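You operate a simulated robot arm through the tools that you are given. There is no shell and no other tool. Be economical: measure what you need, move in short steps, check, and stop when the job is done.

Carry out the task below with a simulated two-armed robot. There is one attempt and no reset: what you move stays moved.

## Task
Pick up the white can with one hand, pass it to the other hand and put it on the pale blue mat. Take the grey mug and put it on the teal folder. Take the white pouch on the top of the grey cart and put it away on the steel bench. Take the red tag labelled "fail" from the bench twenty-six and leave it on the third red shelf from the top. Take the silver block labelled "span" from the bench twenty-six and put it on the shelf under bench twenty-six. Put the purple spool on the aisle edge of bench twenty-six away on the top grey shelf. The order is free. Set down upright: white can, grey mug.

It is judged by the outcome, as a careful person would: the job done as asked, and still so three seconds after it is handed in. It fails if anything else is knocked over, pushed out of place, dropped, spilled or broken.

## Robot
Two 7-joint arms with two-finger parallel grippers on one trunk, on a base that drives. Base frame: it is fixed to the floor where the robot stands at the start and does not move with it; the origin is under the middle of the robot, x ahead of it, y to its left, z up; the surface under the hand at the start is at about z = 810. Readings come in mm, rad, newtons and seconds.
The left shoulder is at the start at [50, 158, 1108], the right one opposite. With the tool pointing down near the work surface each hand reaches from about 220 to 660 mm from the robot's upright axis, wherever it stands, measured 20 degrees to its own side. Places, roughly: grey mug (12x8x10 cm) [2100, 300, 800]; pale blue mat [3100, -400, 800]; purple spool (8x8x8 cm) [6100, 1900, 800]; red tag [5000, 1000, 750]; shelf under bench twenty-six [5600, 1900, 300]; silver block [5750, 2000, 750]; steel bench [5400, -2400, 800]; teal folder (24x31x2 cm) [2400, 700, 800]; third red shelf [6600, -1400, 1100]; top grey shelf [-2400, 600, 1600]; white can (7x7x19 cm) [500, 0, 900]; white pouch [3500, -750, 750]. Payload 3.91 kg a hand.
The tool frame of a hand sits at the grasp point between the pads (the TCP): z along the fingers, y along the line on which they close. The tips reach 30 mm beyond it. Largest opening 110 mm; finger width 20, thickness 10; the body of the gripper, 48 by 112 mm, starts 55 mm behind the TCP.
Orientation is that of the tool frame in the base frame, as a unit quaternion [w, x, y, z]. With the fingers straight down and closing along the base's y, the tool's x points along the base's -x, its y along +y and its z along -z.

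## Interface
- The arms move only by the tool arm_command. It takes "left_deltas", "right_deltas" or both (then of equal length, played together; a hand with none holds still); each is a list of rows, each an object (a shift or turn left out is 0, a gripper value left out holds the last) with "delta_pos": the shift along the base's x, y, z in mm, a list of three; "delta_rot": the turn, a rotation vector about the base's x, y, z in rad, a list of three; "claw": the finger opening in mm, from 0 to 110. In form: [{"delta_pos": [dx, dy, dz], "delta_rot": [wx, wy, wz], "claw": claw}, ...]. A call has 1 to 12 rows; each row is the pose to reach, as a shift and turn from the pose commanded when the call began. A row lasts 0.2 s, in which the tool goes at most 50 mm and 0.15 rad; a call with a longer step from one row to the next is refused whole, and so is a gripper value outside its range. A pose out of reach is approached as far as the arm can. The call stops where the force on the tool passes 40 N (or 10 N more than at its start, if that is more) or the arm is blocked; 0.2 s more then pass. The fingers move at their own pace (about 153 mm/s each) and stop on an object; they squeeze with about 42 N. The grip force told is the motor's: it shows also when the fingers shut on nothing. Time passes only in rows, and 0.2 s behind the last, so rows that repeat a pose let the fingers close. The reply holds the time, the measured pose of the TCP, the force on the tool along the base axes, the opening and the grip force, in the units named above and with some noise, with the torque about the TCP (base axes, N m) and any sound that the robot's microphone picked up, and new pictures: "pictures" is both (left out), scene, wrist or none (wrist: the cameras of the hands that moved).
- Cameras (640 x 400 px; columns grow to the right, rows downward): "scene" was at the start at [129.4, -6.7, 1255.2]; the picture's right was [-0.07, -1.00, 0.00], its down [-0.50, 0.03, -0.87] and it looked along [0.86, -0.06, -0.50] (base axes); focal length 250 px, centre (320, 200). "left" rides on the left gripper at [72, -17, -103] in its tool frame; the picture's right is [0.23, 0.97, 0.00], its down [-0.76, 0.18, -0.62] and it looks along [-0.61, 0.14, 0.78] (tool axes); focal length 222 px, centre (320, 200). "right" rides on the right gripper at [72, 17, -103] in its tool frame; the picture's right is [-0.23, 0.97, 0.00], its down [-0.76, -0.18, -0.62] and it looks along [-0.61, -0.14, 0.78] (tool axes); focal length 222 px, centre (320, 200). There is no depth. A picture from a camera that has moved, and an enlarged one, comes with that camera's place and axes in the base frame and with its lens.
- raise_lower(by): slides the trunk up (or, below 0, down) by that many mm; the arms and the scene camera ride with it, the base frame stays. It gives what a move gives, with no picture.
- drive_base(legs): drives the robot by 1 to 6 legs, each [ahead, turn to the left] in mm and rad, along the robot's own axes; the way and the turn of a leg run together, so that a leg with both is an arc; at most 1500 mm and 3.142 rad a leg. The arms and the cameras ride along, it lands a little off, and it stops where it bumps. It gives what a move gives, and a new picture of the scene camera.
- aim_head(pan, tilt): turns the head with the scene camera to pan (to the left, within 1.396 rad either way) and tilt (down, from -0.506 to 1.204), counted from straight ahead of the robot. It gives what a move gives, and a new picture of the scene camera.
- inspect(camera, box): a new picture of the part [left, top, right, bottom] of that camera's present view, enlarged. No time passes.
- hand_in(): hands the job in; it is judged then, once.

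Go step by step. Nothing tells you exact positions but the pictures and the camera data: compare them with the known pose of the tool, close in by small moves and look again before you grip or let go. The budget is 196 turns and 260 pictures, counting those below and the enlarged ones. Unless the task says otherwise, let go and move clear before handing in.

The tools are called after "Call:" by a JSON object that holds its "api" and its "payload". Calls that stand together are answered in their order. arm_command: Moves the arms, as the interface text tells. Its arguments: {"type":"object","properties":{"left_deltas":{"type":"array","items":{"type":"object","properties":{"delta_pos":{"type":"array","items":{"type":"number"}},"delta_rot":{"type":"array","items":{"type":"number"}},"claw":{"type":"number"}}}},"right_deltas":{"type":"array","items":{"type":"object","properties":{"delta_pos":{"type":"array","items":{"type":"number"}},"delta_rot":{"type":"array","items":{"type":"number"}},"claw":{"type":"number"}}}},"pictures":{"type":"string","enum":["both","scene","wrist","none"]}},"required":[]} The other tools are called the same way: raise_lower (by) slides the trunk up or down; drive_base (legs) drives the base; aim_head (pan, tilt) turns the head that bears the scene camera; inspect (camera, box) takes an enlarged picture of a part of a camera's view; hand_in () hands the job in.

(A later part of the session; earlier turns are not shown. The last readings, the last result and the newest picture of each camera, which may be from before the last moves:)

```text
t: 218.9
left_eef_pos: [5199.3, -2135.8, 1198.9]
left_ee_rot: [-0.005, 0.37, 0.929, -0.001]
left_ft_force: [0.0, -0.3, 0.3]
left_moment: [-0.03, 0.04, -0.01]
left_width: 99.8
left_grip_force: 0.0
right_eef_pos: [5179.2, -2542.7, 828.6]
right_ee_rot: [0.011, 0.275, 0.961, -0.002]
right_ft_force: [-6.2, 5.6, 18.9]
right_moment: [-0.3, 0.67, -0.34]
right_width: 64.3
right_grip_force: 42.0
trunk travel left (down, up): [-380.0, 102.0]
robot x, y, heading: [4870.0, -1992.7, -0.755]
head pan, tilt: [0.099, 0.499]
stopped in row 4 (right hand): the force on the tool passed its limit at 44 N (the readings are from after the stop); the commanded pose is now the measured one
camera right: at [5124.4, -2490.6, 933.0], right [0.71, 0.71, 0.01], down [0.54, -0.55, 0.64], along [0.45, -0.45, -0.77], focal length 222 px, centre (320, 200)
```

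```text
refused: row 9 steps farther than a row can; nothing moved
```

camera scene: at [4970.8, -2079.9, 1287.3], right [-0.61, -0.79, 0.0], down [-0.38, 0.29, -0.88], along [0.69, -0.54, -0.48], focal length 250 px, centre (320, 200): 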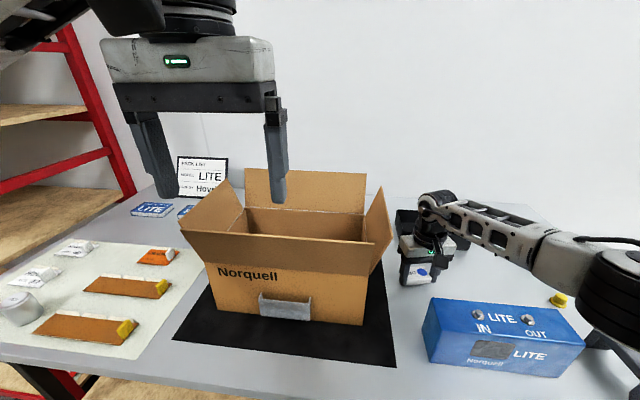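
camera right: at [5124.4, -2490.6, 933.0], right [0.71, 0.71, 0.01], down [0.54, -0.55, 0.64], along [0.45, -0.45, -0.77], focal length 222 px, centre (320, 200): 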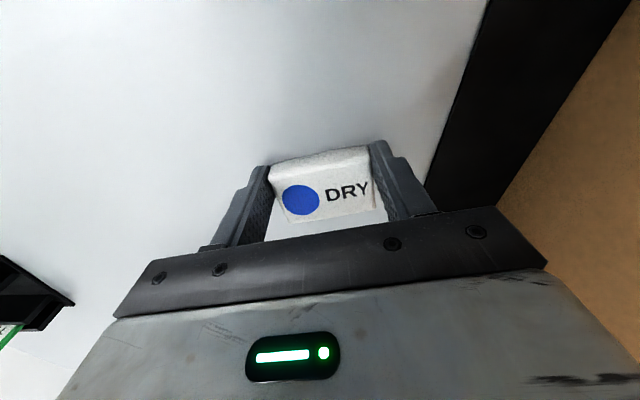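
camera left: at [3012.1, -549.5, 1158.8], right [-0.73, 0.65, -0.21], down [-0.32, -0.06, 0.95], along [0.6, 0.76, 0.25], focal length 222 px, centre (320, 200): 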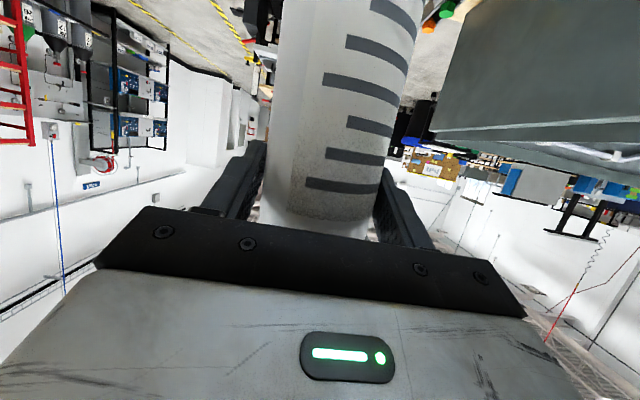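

Call:
{"api": "arm_command", "payload": {"right_deltas": [{"delta_pos": [0, 0, 2], "claw": 75}, {"delta_pos": [0, 0, 2], "claw": 90}, {"delta_pos": [0, 0, 2], "claw": 90}, {"delta_pos": [0, 0, 40]}, {"delta_pos": [0, 0, 85]}, {"delta_pos": [0, 0, 130]}, {"delta_pos": [0, 0, 175]}, {"delta_pos": [0, 0, 220]}, {"delta_pos": [-28, 30, 235]}, {"delta_pos": [-56, 60, 250]}, {"delta_pos": [-84, 90, 265]}, {"delta_pos": [-112, 120, 280]}], "pictures": "scene"}}

```text
t: 221.5
left_eef_pos: [5198.5, -2136.8, 1196.8]
left_ee_rot: [-0.006, 0.37, 0.929, 0.0]
left_ft_force: [0.1, -0.6, 0.7]
left_moment: [-0.02, 0.01, 0.0]
left_width: 100.0
left_grip_force: 0.0
right_eef_pos: [5067.0, -2426.1, 1106.4]
right_ee_rot: [0.008, 0.275, 0.961, -0.001]
right_ft_force: [0.2, -1.5, -0.6]
right_moment: [-0.02, 0.0, 0.0]
right_width: 90.1
right_grip_force: 0.0
trunk travel left (down, up): [-380.0, 102.0]
robot x, y, heading: [4871.8, -1996.1, -0.755]
head pan, tilt: [0.099, 0.499]
camera scene: at [4970.1, -2079.6, 1287.3], right [-0.61, -0.79, 0.0], down [-0.38, 0.29, -0.88], along [0.69, -0.54, -0.48], focal length 250 px, centre (320, 200)
```

scene: 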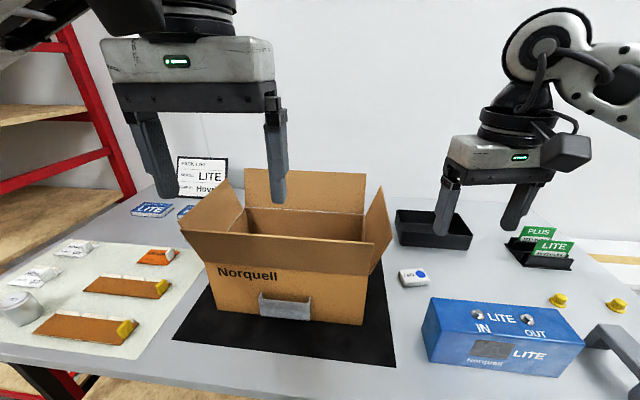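

The pouch lies on the steel bench. Now to bench twenty-six: I'll back away, turn and look toward it.

Call:
{"api": "drive_base", "payload": {"legs": [[-450, 0], [0, 1.55]]}}

```text
t: 228.0
left_eef_pos: [4688.6, -1362.3, 1198.3]
left_ee_rot: [-0.004, -0.384, 0.923, -0.004]
left_ft_force: [0.2, -0.6, -0.8]
left_moment: [0.02, 0.01, 0.0]
left_width: 100.2
left_grip_force: 0.1
right_eef_pos: [4972.9, -1501.0, 1106.9]
right_ee_rot: [0.007, -0.476, 0.88, 0.005]
right_ft_force: [-0.1, 0.7, 0.5]
right_moment: [-0.02, 0.0, -0.01]
right_width: 90.0
right_grip_force: 0.0
trunk travel left (down, up): [-380.0, 102.0]
robot x, y, heading: [4539.1, -1688.6, 0.794]
head pan, tilt: [0.099, 0.499]
camera scene: at [4624.6, -1590.2, 1287.3], right [0.78, -0.63, 0.0], down [-0.3, -0.37, -0.88], along [0.55, 0.68, -0.48], focal length 250 px, centre (320, 200)
```

scene: 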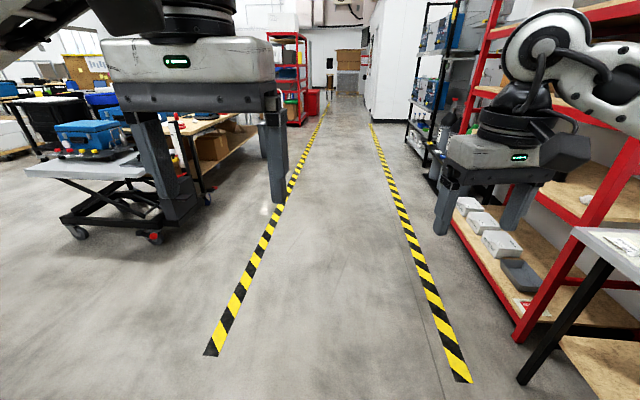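

I can see the aisle, with a lift table and bench twenty-six on its left. I'll drive up toward the bench's near end.

Call:
{"api": "drive_base", "payload": {"legs": [[0, 0.3], [1450, 0], [350, 0], [0, 0.35]]}}

```text
t: 239.0
left_eef_pos: [5277.8, 233.4, 1198.4]
left_ee_rot: [-0.002, -0.659, 0.752, -0.006]
left_ft_force: [-0.1, -0.2, 0.6]
left_moment: [0.01, 0.0, 0.0]
left_width: 100.2
left_grip_force: 0.1
right_eef_pos: [5590.0, 294.5, 1107.8]
right_ee_rot: [-0.005, 0.732, -0.682, -0.007]
right_ft_force: [-0.5, -0.4, -0.4]
right_moment: [0.0, 0.0, 0.03]
right_width: 90.1
right_grip_force: 0.1
trunk travel left (down, up): [-380.0, 102.0]
robot x, y, heading: [5354.6, -114.3, 1.436]
head pan, tilt: [0.099, 0.499]
camera scene: at [5364.5, 12.8, 1287.3], right [1.0, -0.03, 0.0], down [-0.02, -0.48, -0.88], along [0.03, 0.88, -0.48], focal length 250 px, centre (320, 200)
```

scene: 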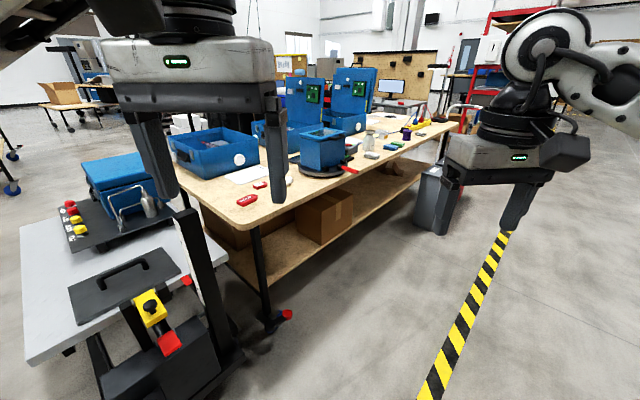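

Bench twenty-six is right here, with red tags at its near corner and the purple spool farther along the aisle edge. I'll enlarge to read the labels.

Call:
{"api": "inspect", "payload": {"camera": "scene", "box": [220, 150, 320, 212]}}

Call:
{"api": "inspect", "payload": {"camera": "scene", "box": [330, 100, 460, 180]}}

```text
6.40 times, centred on (270, 181) of scene
camera zoom: at [5364.5, 12.8, 1287.3], right [1.0, -0.03, 0.0], down [-0.02, -0.48, -0.88], along [0.03, 0.88, -0.48], focal length 1597 px, centre (640, 322)
```

zoom: 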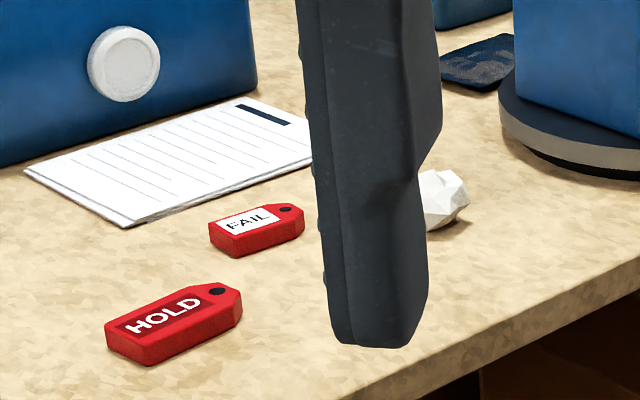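

```text
4.92 times, centred on (395, 140) of scene
camera zoom: at [5364.5, 12.8, 1287.3], right [1.0, -0.03, 0.0], down [-0.02, -0.48, -0.88], along [0.03, 0.88, -0.48], focal length 1229 px, centre (-49, 495)
```

zoom: 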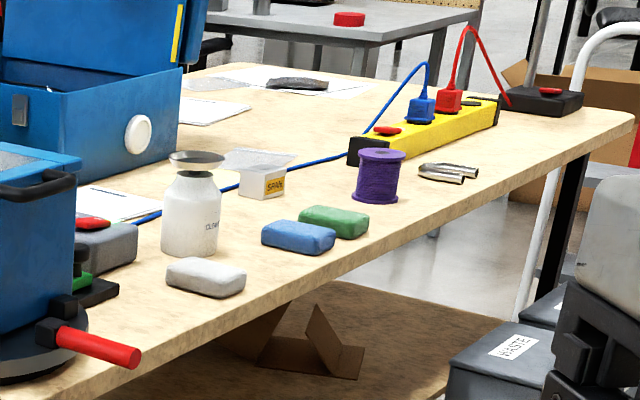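

I can read "FAIL" on the smaller tag at about (5108, 1130). "SPAN" is at about (5923, 1948) and the purple spool at about (6108, 1944). I'll do block and spool first, standing in the aisle opposite them.

Call:
{"api": "drive_base", "payload": {"legs": [[0, -0.374], [1450, 0], [310, 0], [0, 1.274]]}}

```text
t: 252.2
left_eef_pos: [5864.3, 1595.9, 1197.5]
left_ee_rot: [0.0, 0.921, -0.39, 0.006]
left_ft_force: [0.7, 0.7, 0.3]
left_moment: [-0.01, 0.0, 0.03]
left_width: 100.0
left_grip_force: 0.1
right_eef_pos: [6008.3, 1879.6, 1105.2]
right_ee_rot: [-0.002, 0.955, -0.295, -0.009]
right_ft_force: [-0.3, 0.4, -0.4]
right_moment: [0.0, 0.01, -0.04]
right_width: 90.2
right_grip_force: 0.1
trunk travel left (down, up): [-380.0, 102.0]
robot x, y, heading: [6188.4, 1443.2, 2.339]
head pan, tilt: [0.099, 0.499]
camera scene: at [6089.5, 1528.9, 1287.3], right [0.65, 0.76, 0.0], down [0.37, -0.31, -0.88], along [-0.67, 0.57, -0.48], focal length 250 px, centre (320, 200)
```

scene: 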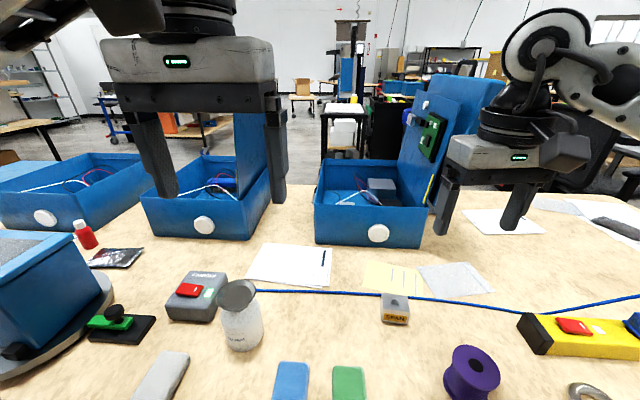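

There's a good view: the SPAN block at about (5907, 1913) and the spool at about (6078, 1894). I'll take the right hand over the block.

Call:
{"api": "arm_command", "payload": {"right_deltas": [{"delta_pos": [-34, 11, -20], "delta_rot": [0, 0, -0.1]}, {"delta_pos": [-68, 22, -50], "delta_rot": [0, 0, -0.2]}, {"delta_pos": [-101, 33, -80], "delta_rot": [0, 0, -0.2], "claw": 110}, {"delta_pos": [-101, 33, -125], "delta_rot": [0, 0, -0.2], "claw": 110}, {"delta_pos": [-101, 33, -170], "delta_rot": [0, 0, -0.2], "claw": 110}], "pictures": "wrist"}}

```text
t: 253.4
left_eef_pos: [5864.6, 1597.6, 1197.0]
left_ee_rot: [-0.001, 0.921, -0.391, 0.006]
left_ft_force: [0.0, 1.4, 1.1]
left_moment: [-0.02, 0.01, 0.04]
left_width: 100.0
left_grip_force: 0.1
right_eef_pos: [5909.4, 1912.4, 938.0]
right_ee_rot: [-0.003, 0.921, -0.389, -0.009]
right_ft_force: [0.4, 0.0, -0.2]
right_moment: [0.04, -0.01, -0.03]
right_width: 110.0
right_grip_force: 0.1
trunk travel left (down, up): [-380.0, 102.0]
robot x, y, heading: [6188.1, 1441.9, 2.343]
head pan, tilt: [0.099, 0.499]
camera right: at [5948.8, 1846.3, 1040.9], right [-0.86, -0.52, 0.01], down [-0.4, 0.66, 0.64], along [-0.33, 0.54, -0.77], focal length 222 px, centre (320, 200)
```

right: 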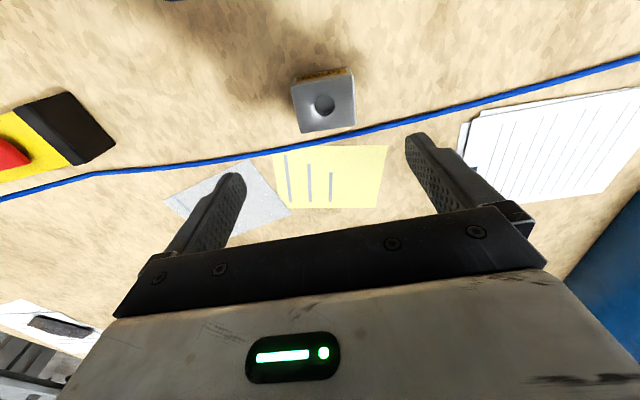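

The block top is at about (5913, 1896). A blue cord runs just behind it but clears the fingers. I'll centre and lower part-way.

Call:
{"api": "arm_command", "payload": {"right_deltas": [{"delta_pos": [3, -10, -20]}, {"delta_pos": [5, -18, -50]}, {"delta_pos": [5, -18, -75]}, {"delta_pos": [5, -18, -90]}], "pictures": "wrist"}}

```text
t: 254.4
left_eef_pos: [5864.8, 1597.7, 1197.4]
left_ee_rot: [0.0, 0.921, -0.39, 0.007]
left_ft_force: [-0.4, 0.4, 0.6]
left_moment: [0.01, 0.02, 0.0]
left_width: 100.0
left_grip_force: 0.0
right_eef_pos: [5913.3, 1895.3, 847.0]
right_ee_rot: [-0.003, 0.922, -0.388, -0.008]
right_ft_force: [-0.4, -0.2, -0.4]
right_moment: [0.0, -0.01, 0.02]
right_width: 110.1
right_grip_force: 0.0
trunk travel left (down, up): [-380.0, 102.0]
robot x, y, heading: [6189.1, 1444.4, 2.343]
head pan, tilt: [0.099, 0.499]
camera right: at [5953.5, 1828.2, 949.8], right [-0.86, -0.52, 0.01], down [-0.4, 0.66, 0.64], along [-0.33, 0.54, -0.77], focal length 222 px, centre (320, 200)
```

right: 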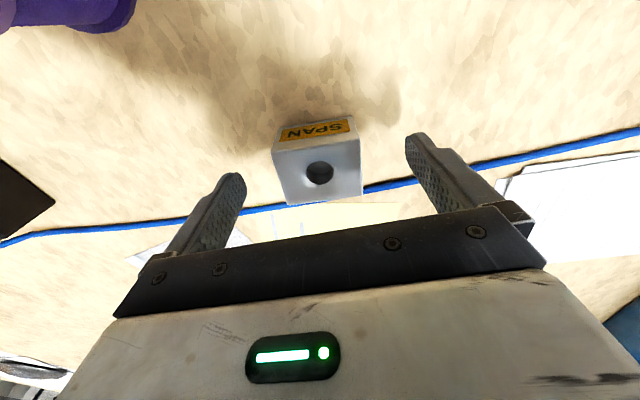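

The block's top is level with the pads. I'll centre a little more, go down, and close.

Call:
{"api": "arm_command", "payload": {"right_deltas": [{"delta_pos": [5, -8, -8]}, {"delta_pos": [6, -9, -17]}, {"delta_pos": [6, -9, -25]}, {"delta_pos": [6, -9, -25], "claw": 70}, {"delta_pos": [6, -9, -25], "claw": 40}, {"delta_pos": [6, -9, -25], "claw": 15}, {"delta_pos": [6, -9, -25], "claw": 15}], "pictures": "wrist"}}

```text
t: 256.0
left_eef_pos: [5865.2, 1597.5, 1197.9]
left_ee_rot: [-0.001, 0.92, -0.391, 0.005]
left_ft_force: [0.1, -0.2, 0.4]
left_moment: [-0.02, 0.03, -0.01]
left_width: 100.0
left_grip_force: 0.0
right_eef_pos: [5921.2, 1884.8, 821.5]
right_ee_rot: [-0.002, 0.922, -0.388, -0.008]
right_ft_force: [0.3, 0.9, 0.2]
right_moment: [0.1, -0.01, -0.01]
right_width: 58.6
right_grip_force: 41.9
trunk travel left (down, up): [-380.0, 102.0]
robot x, y, heading: [6191.0, 1440.1, 2.339]
head pan, tilt: [0.099, 0.499]
camera right: at [5960.3, 1818.7, 924.9], right [-0.86, -0.52, 0.01], down [-0.4, 0.66, 0.64], along [-0.33, 0.54, -0.77], focal length 222 px, centre (320, 200)
```

right: 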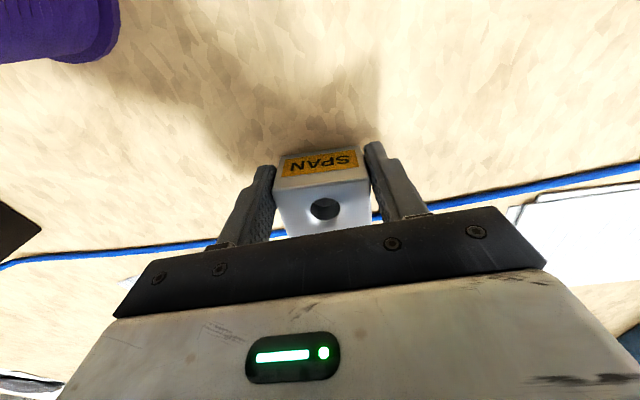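

The block is gripped at 58.6 mm. I'll lift and retract it, then shift along the bench away from the waste bins to place it on the lower shelf.

Call:
{"api": "arm_command", "payload": {"right_deltas": [{"delta_pos": [0, 0, 45]}, {"delta_pos": [0, 0, 90]}, {"delta_pos": [0, 0, 135]}, {"delta_pos": [0, 0, 180]}, {"delta_pos": [0, 0, 225]}, {"delta_pos": [25, -25, 255]}, {"delta_pos": [50, -50, 280]}, {"delta_pos": [80, -80, 290]}, {"delta_pos": [110, -110, 290]}], "pictures": "none"}}

Call:
{"api": "drive_base", "payload": {"legs": [[0, -1.39], [-240, 0], [0, 1.39]]}}

Call:
{"api": "raise_lower", "payload": {"by": -200}}

Call:
{"api": "aim_head", "payload": {"pan": -0.15, "tilt": 0.75}}

```text
t: 258.0
left_eef_pos: [5863.9, 1597.1, 1197.8]
left_ee_rot: [-0.001, 0.921, -0.39, 0.005]
left_ft_force: [-0.4, -0.8, 0.7]
left_moment: [-0.01, -0.01, 0.03]
left_width: 100.1
left_grip_force: 0.1
right_eef_pos: [6032.9, 1775.7, 1113.5]
right_ee_rot: [-0.002, 0.921, -0.389, -0.009]
right_ft_force: [0.3, -0.1, -2.5]
right_moment: [-0.04, -0.01, 0.03]
right_width: 58.7
right_grip_force: 42.1
trunk travel left (down, up): [-380.0, 102.0]
robot x, y, heading: [6189.2, 1439.4, 2.342]
head pan, tilt: [0.099, 0.499]
```

```text
t: 266.6
left_eef_pos: [5727.5, 1417.0, 1197.6]
left_ee_rot: [0.0, 0.915, -0.404, 0.007]
left_ft_force: [0.5, 1.1, 0.0]
left_moment: [0.0, 0.03, 0.02]
left_width: 99.8
left_grip_force: 0.0
right_eef_pos: [5900.0, 1588.0, 1114.5]
right_ee_rot: [-0.004, 0.916, -0.402, -0.009]
right_ft_force: [0.4, 0.4, -2.2]
right_moment: [-0.04, -0.03, -0.03]
right_width: 58.4
right_grip_force: 42.0
trunk travel left (down, up): [-380.0, 102.0]
robot x, y, heading: [6048.4, 1251.8, 2.309]
head pan, tilt: [0.099, 0.499]
camera scene: at [5951.1, 1340.6, 1287.2], right [0.67, 0.74, 0.0], down [0.36, -0.32, -0.88], along [-0.65, 0.59, -0.48], focal length 250 px, centre (320, 200)
```

scene: 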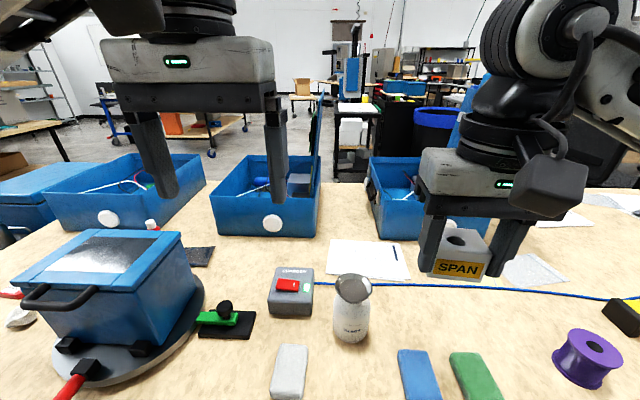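

```text
t: 268.7
left_eef_pos: [5727.3, 1415.3, 998.0]
left_ee_rot: [0.0, 0.915, -0.404, 0.006]
left_ft_force: [1.1, 0.1, 0.2]
left_moment: [0.0, 0.02, 0.03]
left_width: 100.0
left_grip_force: 0.0
right_eef_pos: [5901.1, 1588.4, 913.4]
right_ee_rot: [-0.003, 0.916, -0.402, -0.008]
right_ft_force: [-0.2, 0.8, -2.6]
right_moment: [-0.02, -0.03, 0.0]
right_width: 58.3
right_grip_force: 41.9
trunk travel left (down, up): [-180.0, 302.0]
robot x, y, heading: [6047.3, 1249.9, 2.31]
head pan, tilt: [0.099, 0.499]
```

```text
t: 269.5
left_eef_pos: [5728.9, 1415.7, 998.1]
left_ee_rot: [0.0, 0.915, -0.404, 0.006]
left_ft_force: [-0.1, -1.0, 0.2]
left_moment: [0.0, -0.03, -0.01]
left_width: 100.1
left_grip_force: 0.1
right_eef_pos: [5900.8, 1589.3, 913.9]
right_ee_rot: [-0.003, 0.915, -0.403, -0.009]
right_ft_force: [0.4, -0.4, -2.5]
right_moment: [-0.03, -0.03, 0.01]
right_width: 58.3
right_grip_force: 41.6
trunk travel left (down, up): [-180.0, 302.0]
robot x, y, heading: [6045.7, 1250.8, 2.31]
head pan, tilt: [-0.15, 0.75]
camera scene: at [5972.8, 1348.8, 1065.3], right [0.83, 0.56, 0.0], down [0.38, -0.57, -0.73], along [-0.41, 0.61, -0.68], focal length 250 px, centre (320, 200)
```

scene: 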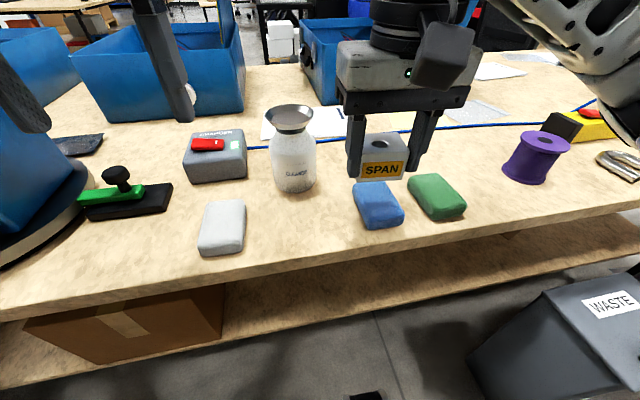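

I see the lower shelf, recessed under the bench top, free to the right of a cardboard box. I'll pull both hands out from over the bench and lower the trunk fully.

Call:
{"api": "arm_command", "payload": {"left_deltas": [{"delta_pos": [1, -30, 0]}, {"delta_pos": [2, -60, 0]}, {"delta_pos": [4, -95, 0]}, {"delta_pos": [5, -124, 0]}, {"delta_pos": [5, -124, 0]}], "right_deltas": [{"delta_pos": [42, 4, 0]}, {"delta_pos": [84, 12, 0]}, {"delta_pos": [126, 22, 0]}, {"delta_pos": [168, 32, 0]}, {"delta_pos": [205, 42, 0]}], "pictures": "none"}}

Call:
{"api": "raise_lower", "payload": {"by": -178}}

Call:
{"api": "aim_head", "payload": {"pan": -0.5, "tilt": 0.75}}

```text
t: 270.7
left_eef_pos: [5733.6, 1292.1, 999.2]
left_ee_rot: [0.0, 0.915, -0.404, 0.006]
left_ft_force: [0.7, 0.2, 0.4]
left_moment: [-0.02, -0.01, -0.01]
left_width: 99.9
left_grip_force: 0.0
right_eef_pos: [6105.4, 1631.6, 914.9]
right_ee_rot: [-0.001, 0.916, -0.402, -0.008]
right_ft_force: [0.6, 0.1, -3.0]
right_moment: [-0.02, -0.02, 0.05]
right_width: 58.3
right_grip_force: 42.3
trunk travel left (down, up): [-180.0, 302.0]
robot x, y, heading: [6042.2, 1250.1, 2.306]
head pan, tilt: [-0.15, 0.75]
```

```text
t: 272.7
left_eef_pos: [5733.8, 1292.1, 822.4]
left_ee_rot: [-0.002, 0.914, -0.405, 0.006]
left_ft_force: [1.1, -1.0, -0.1]
left_moment: [-0.03, -0.01, -0.01]
left_width: 100.0
left_grip_force: 0.1
right_eef_pos: [6105.8, 1632.4, 737.2]
right_ee_rot: [-0.003, 0.915, -0.403, -0.008]
right_ft_force: [0.6, 0.3, -2.2]
right_moment: [-0.03, -0.03, -0.01]
right_width: 58.3
right_grip_force: 42.1
trunk travel left (down, up): [-2.0, 480.0]
robot x, y, heading: [6041.2, 1253.2, 2.305]
head pan, tilt: [-0.15, 0.75]
```

```text
t: 273.5
left_eef_pos: [5733.6, 1291.7, 821.0]
left_ee_rot: [0.0, 0.915, -0.404, 0.007]
left_ft_force: [0.1, 0.2, -0.4]
left_moment: [-0.02, -0.05, -0.01]
left_width: 100.0
left_grip_force: 0.0
right_eef_pos: [6105.4, 1630.5, 736.4]
right_ee_rot: [-0.003, 0.915, -0.402, -0.009]
right_ft_force: [-0.4, 0.4, -2.6]
right_moment: [-0.07, -0.01, 0.01]
right_width: 58.4
right_grip_force: 41.8
trunk travel left (down, up): [-2.0, 480.0]
robot x, y, heading: [6048.7, 1251.9, 2.31]
head pan, tilt: [-0.499, 0.75]
camera scene: at [5999.2, 1360.3, 887.3], right [0.97, 0.24, 0.0], down [0.16, -0.66, -0.73], along [-0.17, 0.71, -0.68], focal length 250 px, centre (320, 200)
```

scene: 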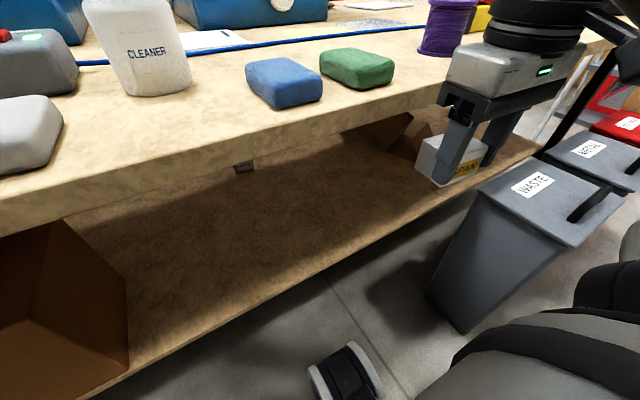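

The shelf and the waste bin are both visible, and the right hand has clearance. I'll lower it in front of the bench to shelf height.

Call:
{"api": "arm_command", "payload": {"right_deltas": [{"delta_pos": [0, 0, -45]}, {"delta_pos": [0, 0, -90]}, {"delta_pos": [0, 0, -135]}, {"delta_pos": [0, 0, -180]}, {"delta_pos": [0, 0, -225]}, {"delta_pos": [0, 0, -270]}, {"delta_pos": [0, 0, -310]}, {"delta_pos": [0, 0, -340]}], "pictures": "scene"}}

```text
t: 275.3
left_eef_pos: [5734.1, 1292.2, 822.1]
left_ee_rot: [-0.001, 0.915, -0.404, 0.005]
left_ft_force: [-0.1, -0.3, -0.3]
left_moment: [-0.02, -0.01, 0.03]
left_width: 100.2
left_grip_force: 0.1
right_eef_pos: [6104.9, 1630.7, 398.0]
right_ee_rot: [-0.003, 0.915, -0.403, -0.009]
right_ft_force: [0.0, 0.0, -3.2]
right_moment: [-0.03, -0.05, 0.0]
right_width: 58.0
right_grip_force: 41.6
right hand out of reach, approached as far as the arm can: row 3, 4, 5
trunk travel left (down, up): [-2.0, 480.0]
robot x, y, heading: [6048.8, 1249.2, 2.312]
head pan, tilt: [-0.499, 0.75]
camera scene: at [5999.3, 1360.3, 887.3], right [0.97, 0.24, 0.0], down [0.16, -0.66, -0.73], along [-0.17, 0.71, -0.68], focal length 250 px, centre (320, 200)
```

scene: 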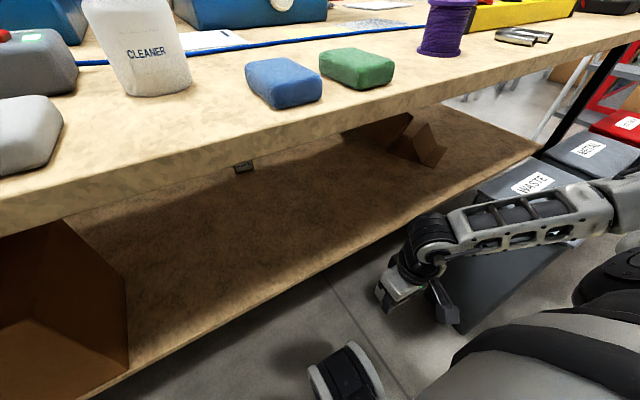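

The hand is at shelf height in front of the bench. I'll move it in under the bench top toward the free shelf area.

Call:
{"api": "arm_command", "payload": {"right_deltas": [{"delta_pos": [-44, 15, 0]}, {"delta_pos": [-88, 28, 0]}, {"delta_pos": [-132, 38, 0]}, {"delta_pos": [-177, 45, 0]}, {"delta_pos": [-222, 50, 0]}, {"delta_pos": [-266, 53, 0]}, {"delta_pos": [-310, 54, 0]}, {"delta_pos": [-355, 54, 0]}], "pictures": "both"}}

```text
t: 277.1
left_eef_pos: [5732.8, 1293.0, 821.1]
left_ee_rot: [0.0, 0.915, -0.404, 0.007]
left_ft_force: [0.1, -1.0, 0.6]
left_moment: [-0.02, 0.06, -0.01]
left_width: 99.9
left_grip_force: 0.1
right_eef_pos: [5750.5, 1684.7, 397.2]
right_ee_rot: [-0.002, 0.915, -0.402, -0.007]
right_ft_force: [0.2, 0.4, -1.9]
right_moment: [-0.06, -0.03, 0.0]
right_width: 58.3
right_grip_force: 41.9
trunk travel left (down, up): [-2.0, 480.0]
robot x, y, heading: [6044.6, 1250.5, 2.31]
head pan, tilt: [-0.499, 0.75]
camera scene: at [5999.3, 1360.4, 887.3], right [0.97, 0.24, 0.0], down [0.16, -0.66, -0.73], along [-0.17, 0.71, -0.68], focal length 250 px, centre (320, 200)
camera right: at [5787.6, 1616.3, 500.5], right [-0.87, -0.49, 0.01], down [-0.38, 0.67, 0.64], along [-0.31, 0.55, -0.77], focal length 222 px, centre (320, 200)
```

scene: 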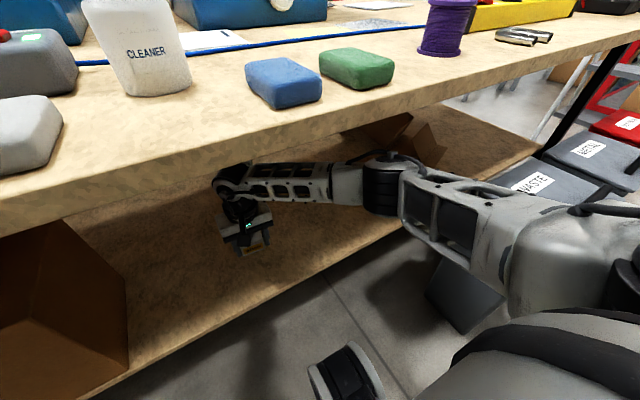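
right: 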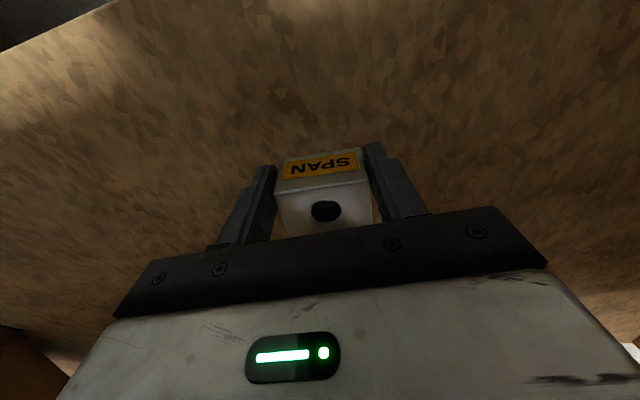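

The block is over the shelf, well inside its edge. I'll lower until it touches.

Call:
{"api": "arm_command", "payload": {"right_deltas": [{"delta_pos": [0, 0, -20]}, {"delta_pos": [0, 0, -35]}, {"delta_pos": [0, 0, -45]}, {"delta_pos": [0, 0, -52]}, {"delta_pos": [0, 0, -58]}, {"delta_pos": [0, 0, -64]}, {"delta_pos": [0, 0, -70]}, {"delta_pos": [0, 0, -76]}, {"delta_pos": [0, 0, -82]}, {"delta_pos": [0, 0, -88]}], "pictures": "wrist"}}

```text
t: 278.0
left_eef_pos: [5733.0, 1292.1, 821.5]
left_ee_rot: [-0.001, 0.914, -0.405, 0.006]
left_ft_force: [0.5, 0.3, -1.0]
left_moment: [0.0, -0.01, 0.01]
left_width: 100.1
left_grip_force: 0.0
right_eef_pos: [5746.3, 1687.3, 360.1]
right_ee_rot: [-0.004, 0.915, -0.404, -0.014]
right_ft_force: [8.0, -3.8, 20.8]
right_moment: [0.26, -0.84, -0.28]
right_width: 57.9
right_grip_force: 42.0
trunk travel left (down, up): [-2.0, 480.0]
robot x, y, heading: [6045.0, 1249.6, 2.31]
head pan, tilt: [-0.499, 0.75]
stopped in row 4 (right hand): the force on the tool passed its limit at 53 N (the readings are from after the stop); the commanded pose is now the measured one
camera right: at [5784.9, 1619.7, 462.7], right [-0.87, -0.49, 0.01], down [-0.37, 0.67, 0.64], along [-0.32, 0.56, -0.77], focal length 222 px, centre (320, 200)
```

right: 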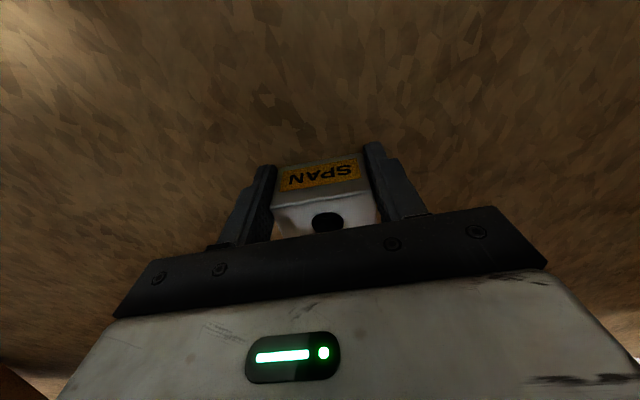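

It touched down on the shelf. I'll release, rise slightly and check.

Call:
{"api": "arm_command", "payload": {"right_deltas": [{"delta_pos": [0, 0, 2]}, {"delta_pos": [0, 0, 2], "claw": 70}, {"delta_pos": [0, 0, 2], "claw": 90}, {"delta_pos": [0, 0, 2], "claw": 95}, {"delta_pos": [0, 0, 25]}, {"delta_pos": [0, 0, 50]}, {"delta_pos": [0, 0, 60]}], "pictures": "wrist"}}

```text
t: 279.6
left_eef_pos: [5734.1, 1292.2, 821.8]
left_ee_rot: [0.0, 0.915, -0.404, 0.005]
left_ft_force: [-0.1, -0.2, 0.3]
left_moment: [0.01, -0.02, 0.01]
left_width: 100.0
left_grip_force: 0.1
right_eef_pos: [5746.9, 1687.8, 416.7]
right_ee_rot: [-0.003, 0.915, -0.403, -0.012]
right_ft_force: [0.6, 0.1, 0.5]
right_moment: [-0.03, 0.02, 0.01]
right_width: 95.0
right_grip_force: 0.0
trunk travel left (down, up): [-2.0, 480.0]
robot x, y, heading: [6048.6, 1249.9, 2.311]
head pan, tilt: [-0.499, 0.75]
camera right: at [5785.3, 1620.1, 519.4], right [-0.87, -0.49, 0.01], down [-0.37, 0.67, 0.64], along [-0.32, 0.56, -0.77], focal length 222 px, centre (320, 200)
```

right: 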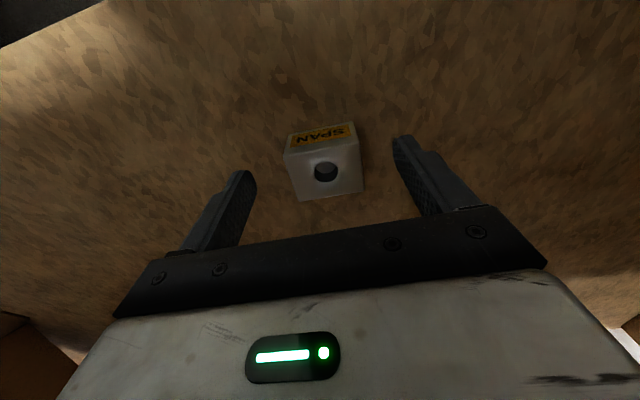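

The SPAN block sits on the lower shelf. I'll withdraw the hand the same way and raise the trunk.

Call:
{"api": "arm_command", "payload": {"right_deltas": [{"delta_pos": [0, 0, 14]}, {"delta_pos": [33, -36, 14]}, {"delta_pos": [66, -72, 14]}, {"delta_pos": [101, -111, 0]}, {"delta_pos": [144, -102, 0]}, {"delta_pos": [187, -93, 0]}, {"delta_pos": [230, -84, 0]}, {"delta_pos": [272, -75, 0]}, {"delta_pos": [315, -66, 0]}, {"delta_pos": [358, -57, 0]}], "pictures": "none"}}

Call:
{"api": "raise_lower", "payload": {"by": 440}}

```text
refused: row 4 steps farther than a row can; nothing moved
```

```text
refused: 440 is not a number from -400 to 400
```

Both moves were refused, so nothing moved. I'll send the withdrawal alone first, with a smaller step.

Call:
{"api": "arm_command", "payload": {"right_deltas": [{"delta_pos": [0, 0, 12]}, {"delta_pos": [31, -34, 12]}, {"delta_pos": [62, -68, 12]}, {"delta_pos": [95, -104, 12]}, {"delta_pos": [138, -100, 8]}, {"delta_pos": [182, -92, 4]}, {"delta_pos": [226, -84, 0]}, {"delta_pos": [270, -75, 0]}, {"delta_pos": [314, -66, 0]}, {"delta_pos": [358, -57, 0]}], "pictures": "none"}}

```text
t: 281.3
left_eef_pos: [5734.0, 1293.7, 821.3]
left_ee_rot: [-0.001, 0.914, -0.405, 0.006]
left_ft_force: [0.1, -0.1, -0.4]
left_moment: [-0.02, -0.01, -0.01]
left_width: 100.1
left_grip_force: 0.1
right_eef_pos: [5981.8, 1615.3, 420.9]
right_ee_rot: [-0.005, 0.91, -0.415, -0.028]
right_ft_force: [-0.5, 2.3, -0.5]
right_moment: [-0.37, -0.04, 0.14]
right_width: 95.0
right_grip_force: 0.0
trunk travel left (down, up): [-2.0, 480.0]
robot x, y, heading: [6044.6, 1249.7, 2.304]
head pan, tilt: [-0.499, 0.75]
stopped in row 8 (right hand): the force on the tool passed its limit at 77 N (the readings are from after the stop); the commanded pose is now the measured one
```

The hand brushed the robot's own base on the way out. I'll move it forward a little, farther right, then back out.

Call:
{"api": "arm_command", "payload": {"right_deltas": [{"delta_pos": [-27, 30, 8]}, {"delta_pos": [6, 60, 8]}, {"delta_pos": [40, 90, 8]}, {"delta_pos": [66, 113, 8]}, {"delta_pos": [90, 88, 8]}, {"delta_pos": [113, 63, 8]}, {"delta_pos": [133, 39, 8]}], "pictures": "scene"}}

```text
t: 282.9
left_eef_pos: [5733.4, 1291.3, 820.7]
left_ee_rot: [0.0, 0.915, -0.404, 0.006]
left_ft_force: [0.7, 0.1, 0.5]
left_moment: [-0.05, -0.02, -0.01]
left_width: 100.0
left_grip_force: 0.1
right_eef_pos: [6114.5, 1654.4, 425.3]
right_ee_rot: [-0.004, 0.91, -0.414, -0.028]
right_ft_force: [-0.5, 0.0, 1.2]
right_moment: [-0.02, -0.01, -0.03]
right_width: 95.0
right_grip_force: 0.0
trunk travel left (down, up): [-2.0, 480.0]
robot x, y, heading: [6045.4, 1249.6, 2.307]
head pan, tilt: [-0.499, 0.75]
camera scene: at [5999.4, 1360.3, 887.3], right [0.97, 0.24, 0.0], down [0.16, -0.66, -0.73], along [-0.17, 0.71, -0.68], focal length 250 px, centre (320, 200)
```

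scene: 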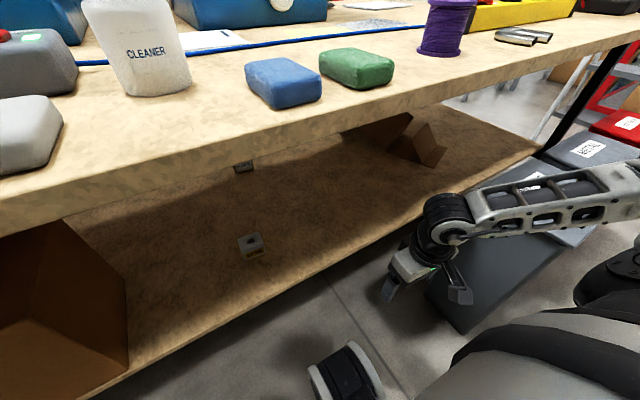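

The block is in place and the hand is clear. I'll raise the trunk again.

Call:
{"api": "arm_command", "payload": {"right_deltas": [{"delta_pos": [10, -11, 0]}], "pictures": "none"}}

Call:
{"api": "raise_lower", "payload": {"by": 395}}

```text
t: 283.3
left_eef_pos: [5733.7, 1292.1, 821.9]
left_ee_rot: [0.0, 0.915, -0.404, 0.006]
left_ft_force: [0.2, 0.7, -0.7]
left_moment: [-0.03, 0.0, 0.0]
left_width: 100.1
left_grip_force: 0.0
right_eef_pos: [6126.3, 1642.5, 425.4]
right_ee_rot: [-0.003, 0.91, -0.414, -0.028]
right_ft_force: [0.2, -0.2, 0.7]
right_moment: [0.0, 0.02, -0.01]
right_width: 95.2
right_grip_force: 0.1
trunk travel left (down, up): [-2.0, 480.0]
robot x, y, heading: [6045.7, 1252.3, 2.312]
head pan, tilt: [-0.499, 0.75]
```

```text
t: 287.1
left_eef_pos: [5733.9, 1291.8, 1215.8]
left_ee_rot: [0.0, 0.915, -0.404, 0.006]
left_ft_force: [-0.2, 1.3, -0.7]
left_moment: [0.0, 0.0, -0.02]
left_width: 100.3
left_grip_force: 0.0
right_eef_pos: [6126.6, 1642.4, 822.1]
right_ee_rot: [-0.005, 0.91, -0.414, -0.027]
right_ft_force: [-0.3, 0.0, 0.4]
right_moment: [0.04, 0.01, 0.0]
right_width: 95.0
right_grip_force: 0.2
trunk travel left (down, up): [-397.0, 85.0]
robot x, y, heading: [6047.7, 1248.4, 2.309]
head pan, tilt: [-0.499, 0.75]
```

Next is the purple spool. I want it to stay upright on the high shelf, so I'll pick it with the left hand pointing forward, tilted 25° down. First I'll raise the right hand, then drive to a spot diagonal to the spool, clear of the bins.

Call:
{"api": "arm_command", "payload": {"right_deltas": [{"delta_pos": [0, 0, 48]}, {"delta_pos": [0, 0, 96]}, {"delta_pos": [0, 0, 144]}, {"delta_pos": [-10, 0, 190]}, {"delta_pos": [-40, -10, 225]}, {"delta_pos": [-75, -20, 250]}, {"delta_pos": [-100, -30, 270]}], "pictures": "none"}}

Call:
{"api": "aim_head", "payload": {"pan": 0.0, "tilt": 0.6}}

Call:
{"api": "drive_base", "payload": {"legs": [[0, -1.85], [216, 0], [0, 1.19]]}}

```text
t: 288.7
left_eef_pos: [5734.4, 1292.5, 1216.3]
left_ee_rot: [-0.001, 0.915, -0.404, 0.008]
left_ft_force: [-0.1, 0.2, -0.5]
left_moment: [-0.01, -0.01, -0.04]
left_width: 99.8
left_grip_force: 0.1
right_eef_pos: [6027.6, 1610.1, 1089.8]
right_ee_rot: [-0.004, 0.909, -0.415, -0.024]
right_ft_force: [1.0, 0.0, 0.4]
right_moment: [-0.01, -0.01, 0.01]
right_width: 94.9
right_grip_force: 0.0
right hand out of reach, approached as far as the arm can: row 2, 3, 4
trunk travel left (down, up): [-397.0, 85.0]
robot x, y, heading: [6051.3, 1252.6, 2.312]
head pan, tilt: [-0.499, 0.75]
```

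```text
t: 289.6
left_eef_pos: [5733.4, 1293.2, 1217.0]
left_ee_rot: [0.0, 0.915, -0.404, 0.006]
left_ft_force: [-0.1, -0.3, -0.3]
left_moment: [0.0, -0.02, -0.01]
left_width: 99.9
left_grip_force: 0.1
right_eef_pos: [6028.0, 1610.6, 1089.2]
right_ee_rot: [-0.004, 0.909, -0.415, -0.029]
right_ft_force: [0.2, 0.6, -0.1]
right_moment: [0.0, -0.01, 0.0]
right_width: 95.0
right_grip_force: 0.1
trunk travel left (down, up): [-397.0, 85.0]
robot x, y, heading: [6044.6, 1250.7, 2.311]
head pan, tilt: [0.0, 0.6]
camera scene: at [5959.7, 1345.1, 1295.2], right [0.74, 0.67, 0.0], down [0.38, -0.42, -0.82], along [-0.55, 0.61, -0.57], focal length 250 px, centre (320, 200)
```

scene: 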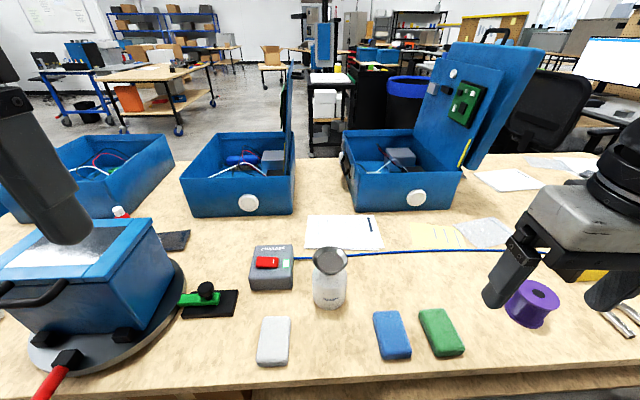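

```text
t: 298.8
left_eef_pos: [6015.6, 1567.3, 1216.0]
left_ee_rot: [0.002, 0.74, -0.673, 0.006]
left_ft_force: [0.5, -0.9, 0.9]
left_moment: [-0.02, 0.01, 0.04]
left_width: 100.0
left_grip_force: 0.1
right_eef_pos: [6441.7, 1645.1, 1089.9]
right_ee_rot: [-0.012, 0.732, -0.68, -0.025]
right_ft_force: [-0.2, 0.7, 0.6]
right_moment: [0.0, -0.05, 0.01]
right_width: 95.2
right_grip_force: 0.1
trunk travel left (down, up): [-397.0, 85.0]
robot x, y, heading: [6242.6, 1346.6, 1.663]
head pan, tilt: [0.0, 0.6]
camera scene: at [6228.6, 1473.7, 1295.2], right [1.0, 0.1, 0.0], down [0.05, -0.56, -0.83], along [-0.08, 0.82, -0.56], focal length 250 px, centre (320, 200)
```

scene: 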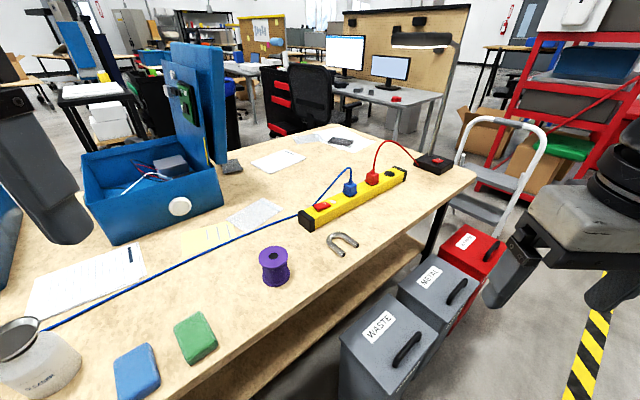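

The spool is at about (6078, 1870), straight ahead-left. I'll bring the left hand forward over the bench and tilt it to point forward-down.

Call:
{"api": "arm_command", "payload": {"left_deltas": [{"delta_pos": [6, 32, -27]}, {"delta_pos": [13, 65, -55]}, {"delta_pos": [19, 97, -83]}, {"delta_pos": [25, 129, -110]}, {"delta_pos": [32, 161, -138], "delta_rot": [0.14, 0.0213, 0.013]}, {"delta_pos": [38, 194, -166], "delta_rot": [0.2805, 0.0425, 0.026]}, {"delta_pos": [38, 194, -180], "delta_rot": [0.4208, 0.0638, 0.039]}, {"delta_pos": [38, 194, -195], "delta_rot": [0.561, 0.085, 0.052]}, {"delta_pos": [40, 194, -210], "delta_rot": [0.7013, 0.1063, 0.065]}, {"delta_pos": [42, 194, -225], "delta_rot": [0.8415, 0.1275, 0.078]}, {"delta_pos": [45, 190, -240], "delta_rot": [0.9818, 0.1488, 0.091]}, {"delta_pos": [50, 180, -255], "delta_rot": [1.122, 0.17, 0.104]}], "pictures": "both"}}

```text
t: 301.4
left_eef_pos: [6069.8, 1747.4, 963.6]
left_ee_rot: [-0.342, 0.657, -0.533, -0.41]
left_ft_force: [-2.2, 0.1, -0.9]
left_moment: [0.18, -0.05, -0.13]
left_width: 100.0
left_grip_force: 0.1
right_eef_pos: [6444.3, 1645.3, 1088.9]
right_ee_rot: [-0.012, 0.731, -0.681, -0.026]
right_ft_force: [0.6, -0.1, -0.5]
right_moment: [-0.01, 0.04, -0.02]
right_width: 95.2
right_grip_force: 0.2
trunk travel left (down, up): [-397.0, 85.0]
robot x, y, heading: [6243.9, 1349.0, 1.666]
head pan, tilt: [0.0, 0.6]
camera scene: at [6231.0, 1473.6, 1295.0], right [1.0, 0.09, 0.0], down [0.05, -0.56, -0.83], along [-0.08, 0.82, -0.56], focal length 250 px, centre (320, 200)
camera left: at [6110.3, 1630.5, 943.7], right [-0.93, -0.29, -0.22], down [-0.14, -0.27, 0.95], along [-0.33, 0.92, 0.21], focal length 222 px, centre (320, 200)
```

scene: 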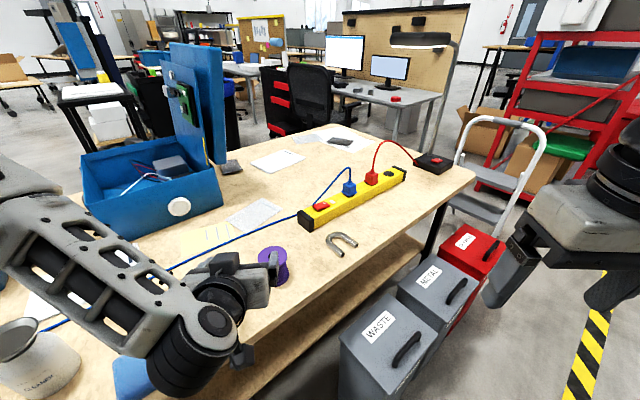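
left: 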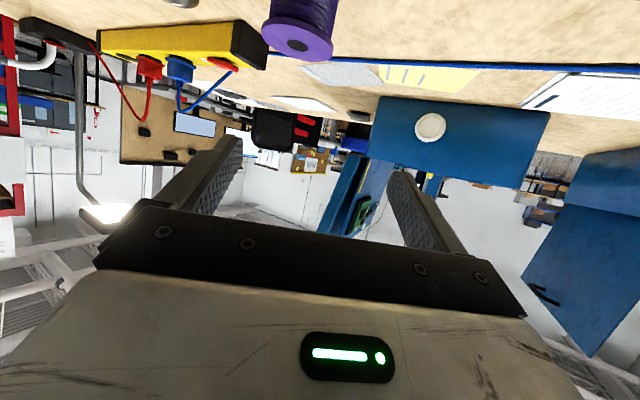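

The spool top is at about (6082, 1862, 866). I'll line up behind it and then advance with the fingers around its middle.

Call:
{"api": "arm_command", "payload": {"left_deltas": [{"delta_pos": [17, 5, -36], "claw": 110}, {"delta_pos": [35, 9, -72], "claw": 110}, {"delta_pos": [28, 45, -88]}, {"delta_pos": [21, 80, -104]}, {"delta_pos": [14, 114, -121]}], "pictures": "both"}}

```text
t: 302.6
left_eef_pos: [6082.0, 1860.6, 842.9]
left_ee_rot: [-0.336, 0.659, -0.533, -0.411]
left_ft_force: [0.2, -0.6, 0.2]
left_moment: [0.0, 0.04, 0.0]
left_width: 110.0
left_grip_force: 0.1
right_eef_pos: [6440.2, 1646.0, 1089.0]
right_ee_rot: [-0.011, 0.733, -0.68, -0.025]
right_ft_force: [0.1, -0.1, -1.0]
right_moment: [-0.01, -0.01, 0.0]
right_width: 94.7
right_grip_force: 0.0
trunk travel left (down, up): [-397.0, 85.0]
robot x, y, heading: [6241.0, 1345.8, 1.667]
head pan, tilt: [0.0, 0.6]
camera scene: at [6228.6, 1473.9, 1295.1], right [1.0, 0.1, 0.0], down [0.05, -0.56, -0.82], along [-0.08, 0.82, -0.57], focal length 250 px, centre (320, 200)
camera left: at [6122.5, 1743.9, 823.3], right [-0.93, -0.3, -0.21], down [-0.13, -0.26, 0.96], along [-0.34, 0.92, 0.2], focal length 222 px, centre (320, 200)
```

scene: 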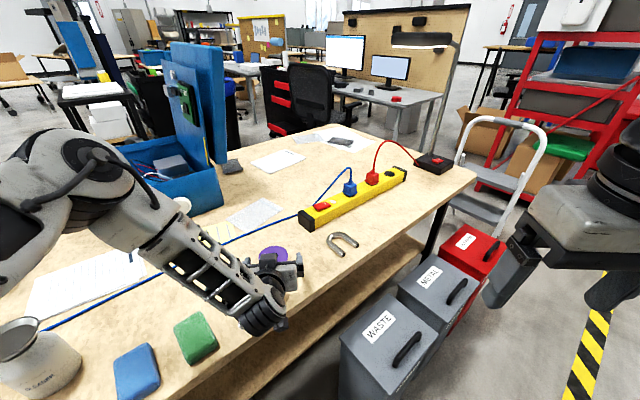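
left: 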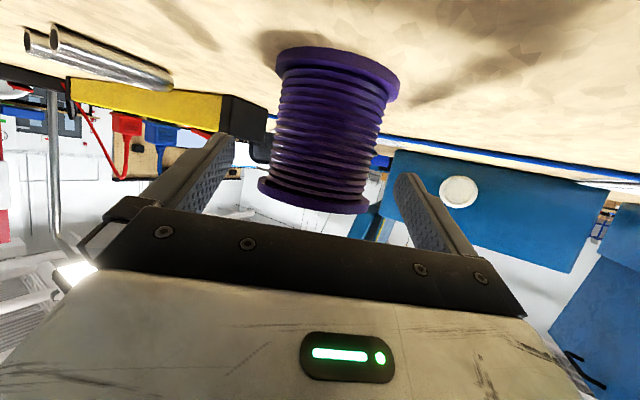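

The spool is just ahead and slightly lower, centred about (6077, 1883, 808). I'll advance a bit more, lower slightly and close.

Call:
{"api": "arm_command", "payload": {"left_deltas": [{"delta_pos": [-2, 10, -10]}, {"delta_pos": [-5, 21, -20]}, {"delta_pos": [-5, 21, -20], "claw": 90}, {"delta_pos": [-5, 21, -20], "claw": 70}, {"delta_pos": [-5, 21, -20], "claw": 40}, {"delta_pos": [-5, 21, -20], "claw": 20}, {"delta_pos": [-5, 21, -20], "claw": 20}], "pictures": "wrist"}}

```text
t: 304.2
left_eef_pos: [6081.6, 1884.1, 825.4]
left_ee_rot: [-0.334, 0.66, -0.532, -0.412]
left_ft_force: [-0.2, 0.8, -2.4]
left_moment: [0.02, 0.1, -0.06]
left_width: 65.0
left_grip_force: 42.0
left hand out of reach, approached as far as the arm can: row 1, 2, 3, 4, 5, 6, 7
right_eef_pos: [6443.0, 1645.6, 1089.2]
right_ee_rot: [-0.012, 0.732, -0.681, -0.024]
right_ft_force: [-0.9, 0.4, -0.4]
right_moment: [-0.03, 0.0, 0.04]
right_width: 94.8
right_grip_force: 0.0
trunk travel left (down, up): [-397.0, 85.0]
robot x, y, heading: [6239.8, 1347.1, 1.667]
head pan, tilt: [0.0, 0.6]
camera left: at [6123.5, 1768.2, 806.5], right [-0.93, -0.3, -0.21], down [-0.13, -0.26, 0.96], along [-0.34, 0.92, 0.2], focal length 222 px, centre (320, 200)
```

left: 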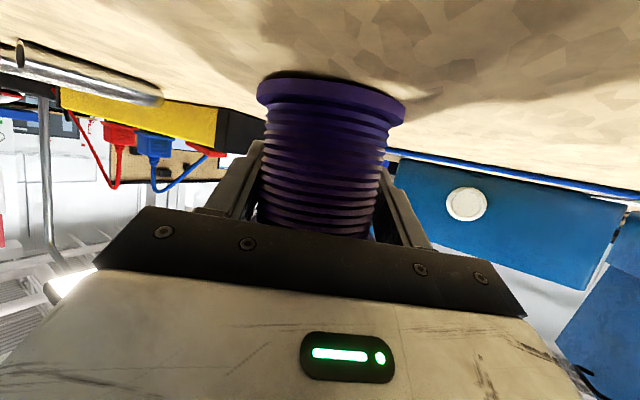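

The spool is gripped at 65 mm. I'll lift it clear of the bench.

Call:
{"api": "arm_command", "payload": {"left_deltas": [{"delta_pos": [0, 0, 30]}, {"delta_pos": [0, 0, 65]}, {"delta_pos": [0, -5, 105]}, {"delta_pos": [0, -15, 145]}, {"delta_pos": [2, -35, 180]}, {"delta_pos": [4, -60, 210]}], "pictures": "scene"}}

```text
t: 305.6
left_eef_pos: [6085.0, 1822.4, 1034.7]
left_ee_rot: [-0.337, 0.657, -0.533, -0.412]
left_ft_force: [-1.0, 0.0, -2.8]
left_moment: [0.0, -0.03, -0.01]
left_width: 65.0
left_grip_force: 42.0
right_eef_pos: [6442.4, 1645.3, 1090.2]
right_ee_rot: [-0.013, 0.732, -0.68, -0.025]
right_ft_force: [0.7, 0.0, 0.3]
right_moment: [0.05, -0.01, -0.02]
right_width: 95.1
right_grip_force: 0.0
trunk travel left (down, up): [-397.0, 85.0]
robot x, y, heading: [6243.7, 1345.2, 1.669]
head pan, tilt: [0.0, 0.6]
camera scene: at [6228.6, 1473.5, 1295.2], right [1.0, 0.1, 0.0], down [0.05, -0.56, -0.83], along [-0.08, 0.82, -0.56], focal length 250 px, centre (320, 200)
```

scene: 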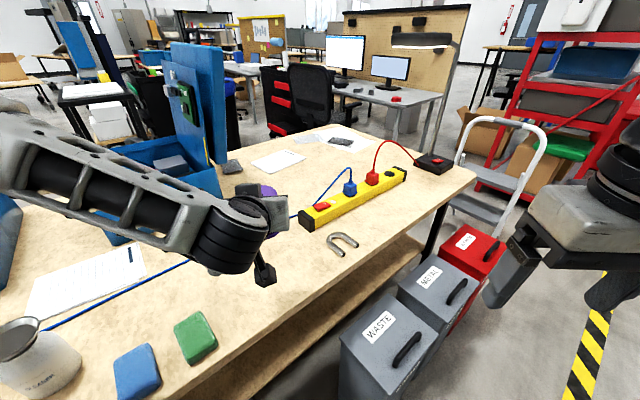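

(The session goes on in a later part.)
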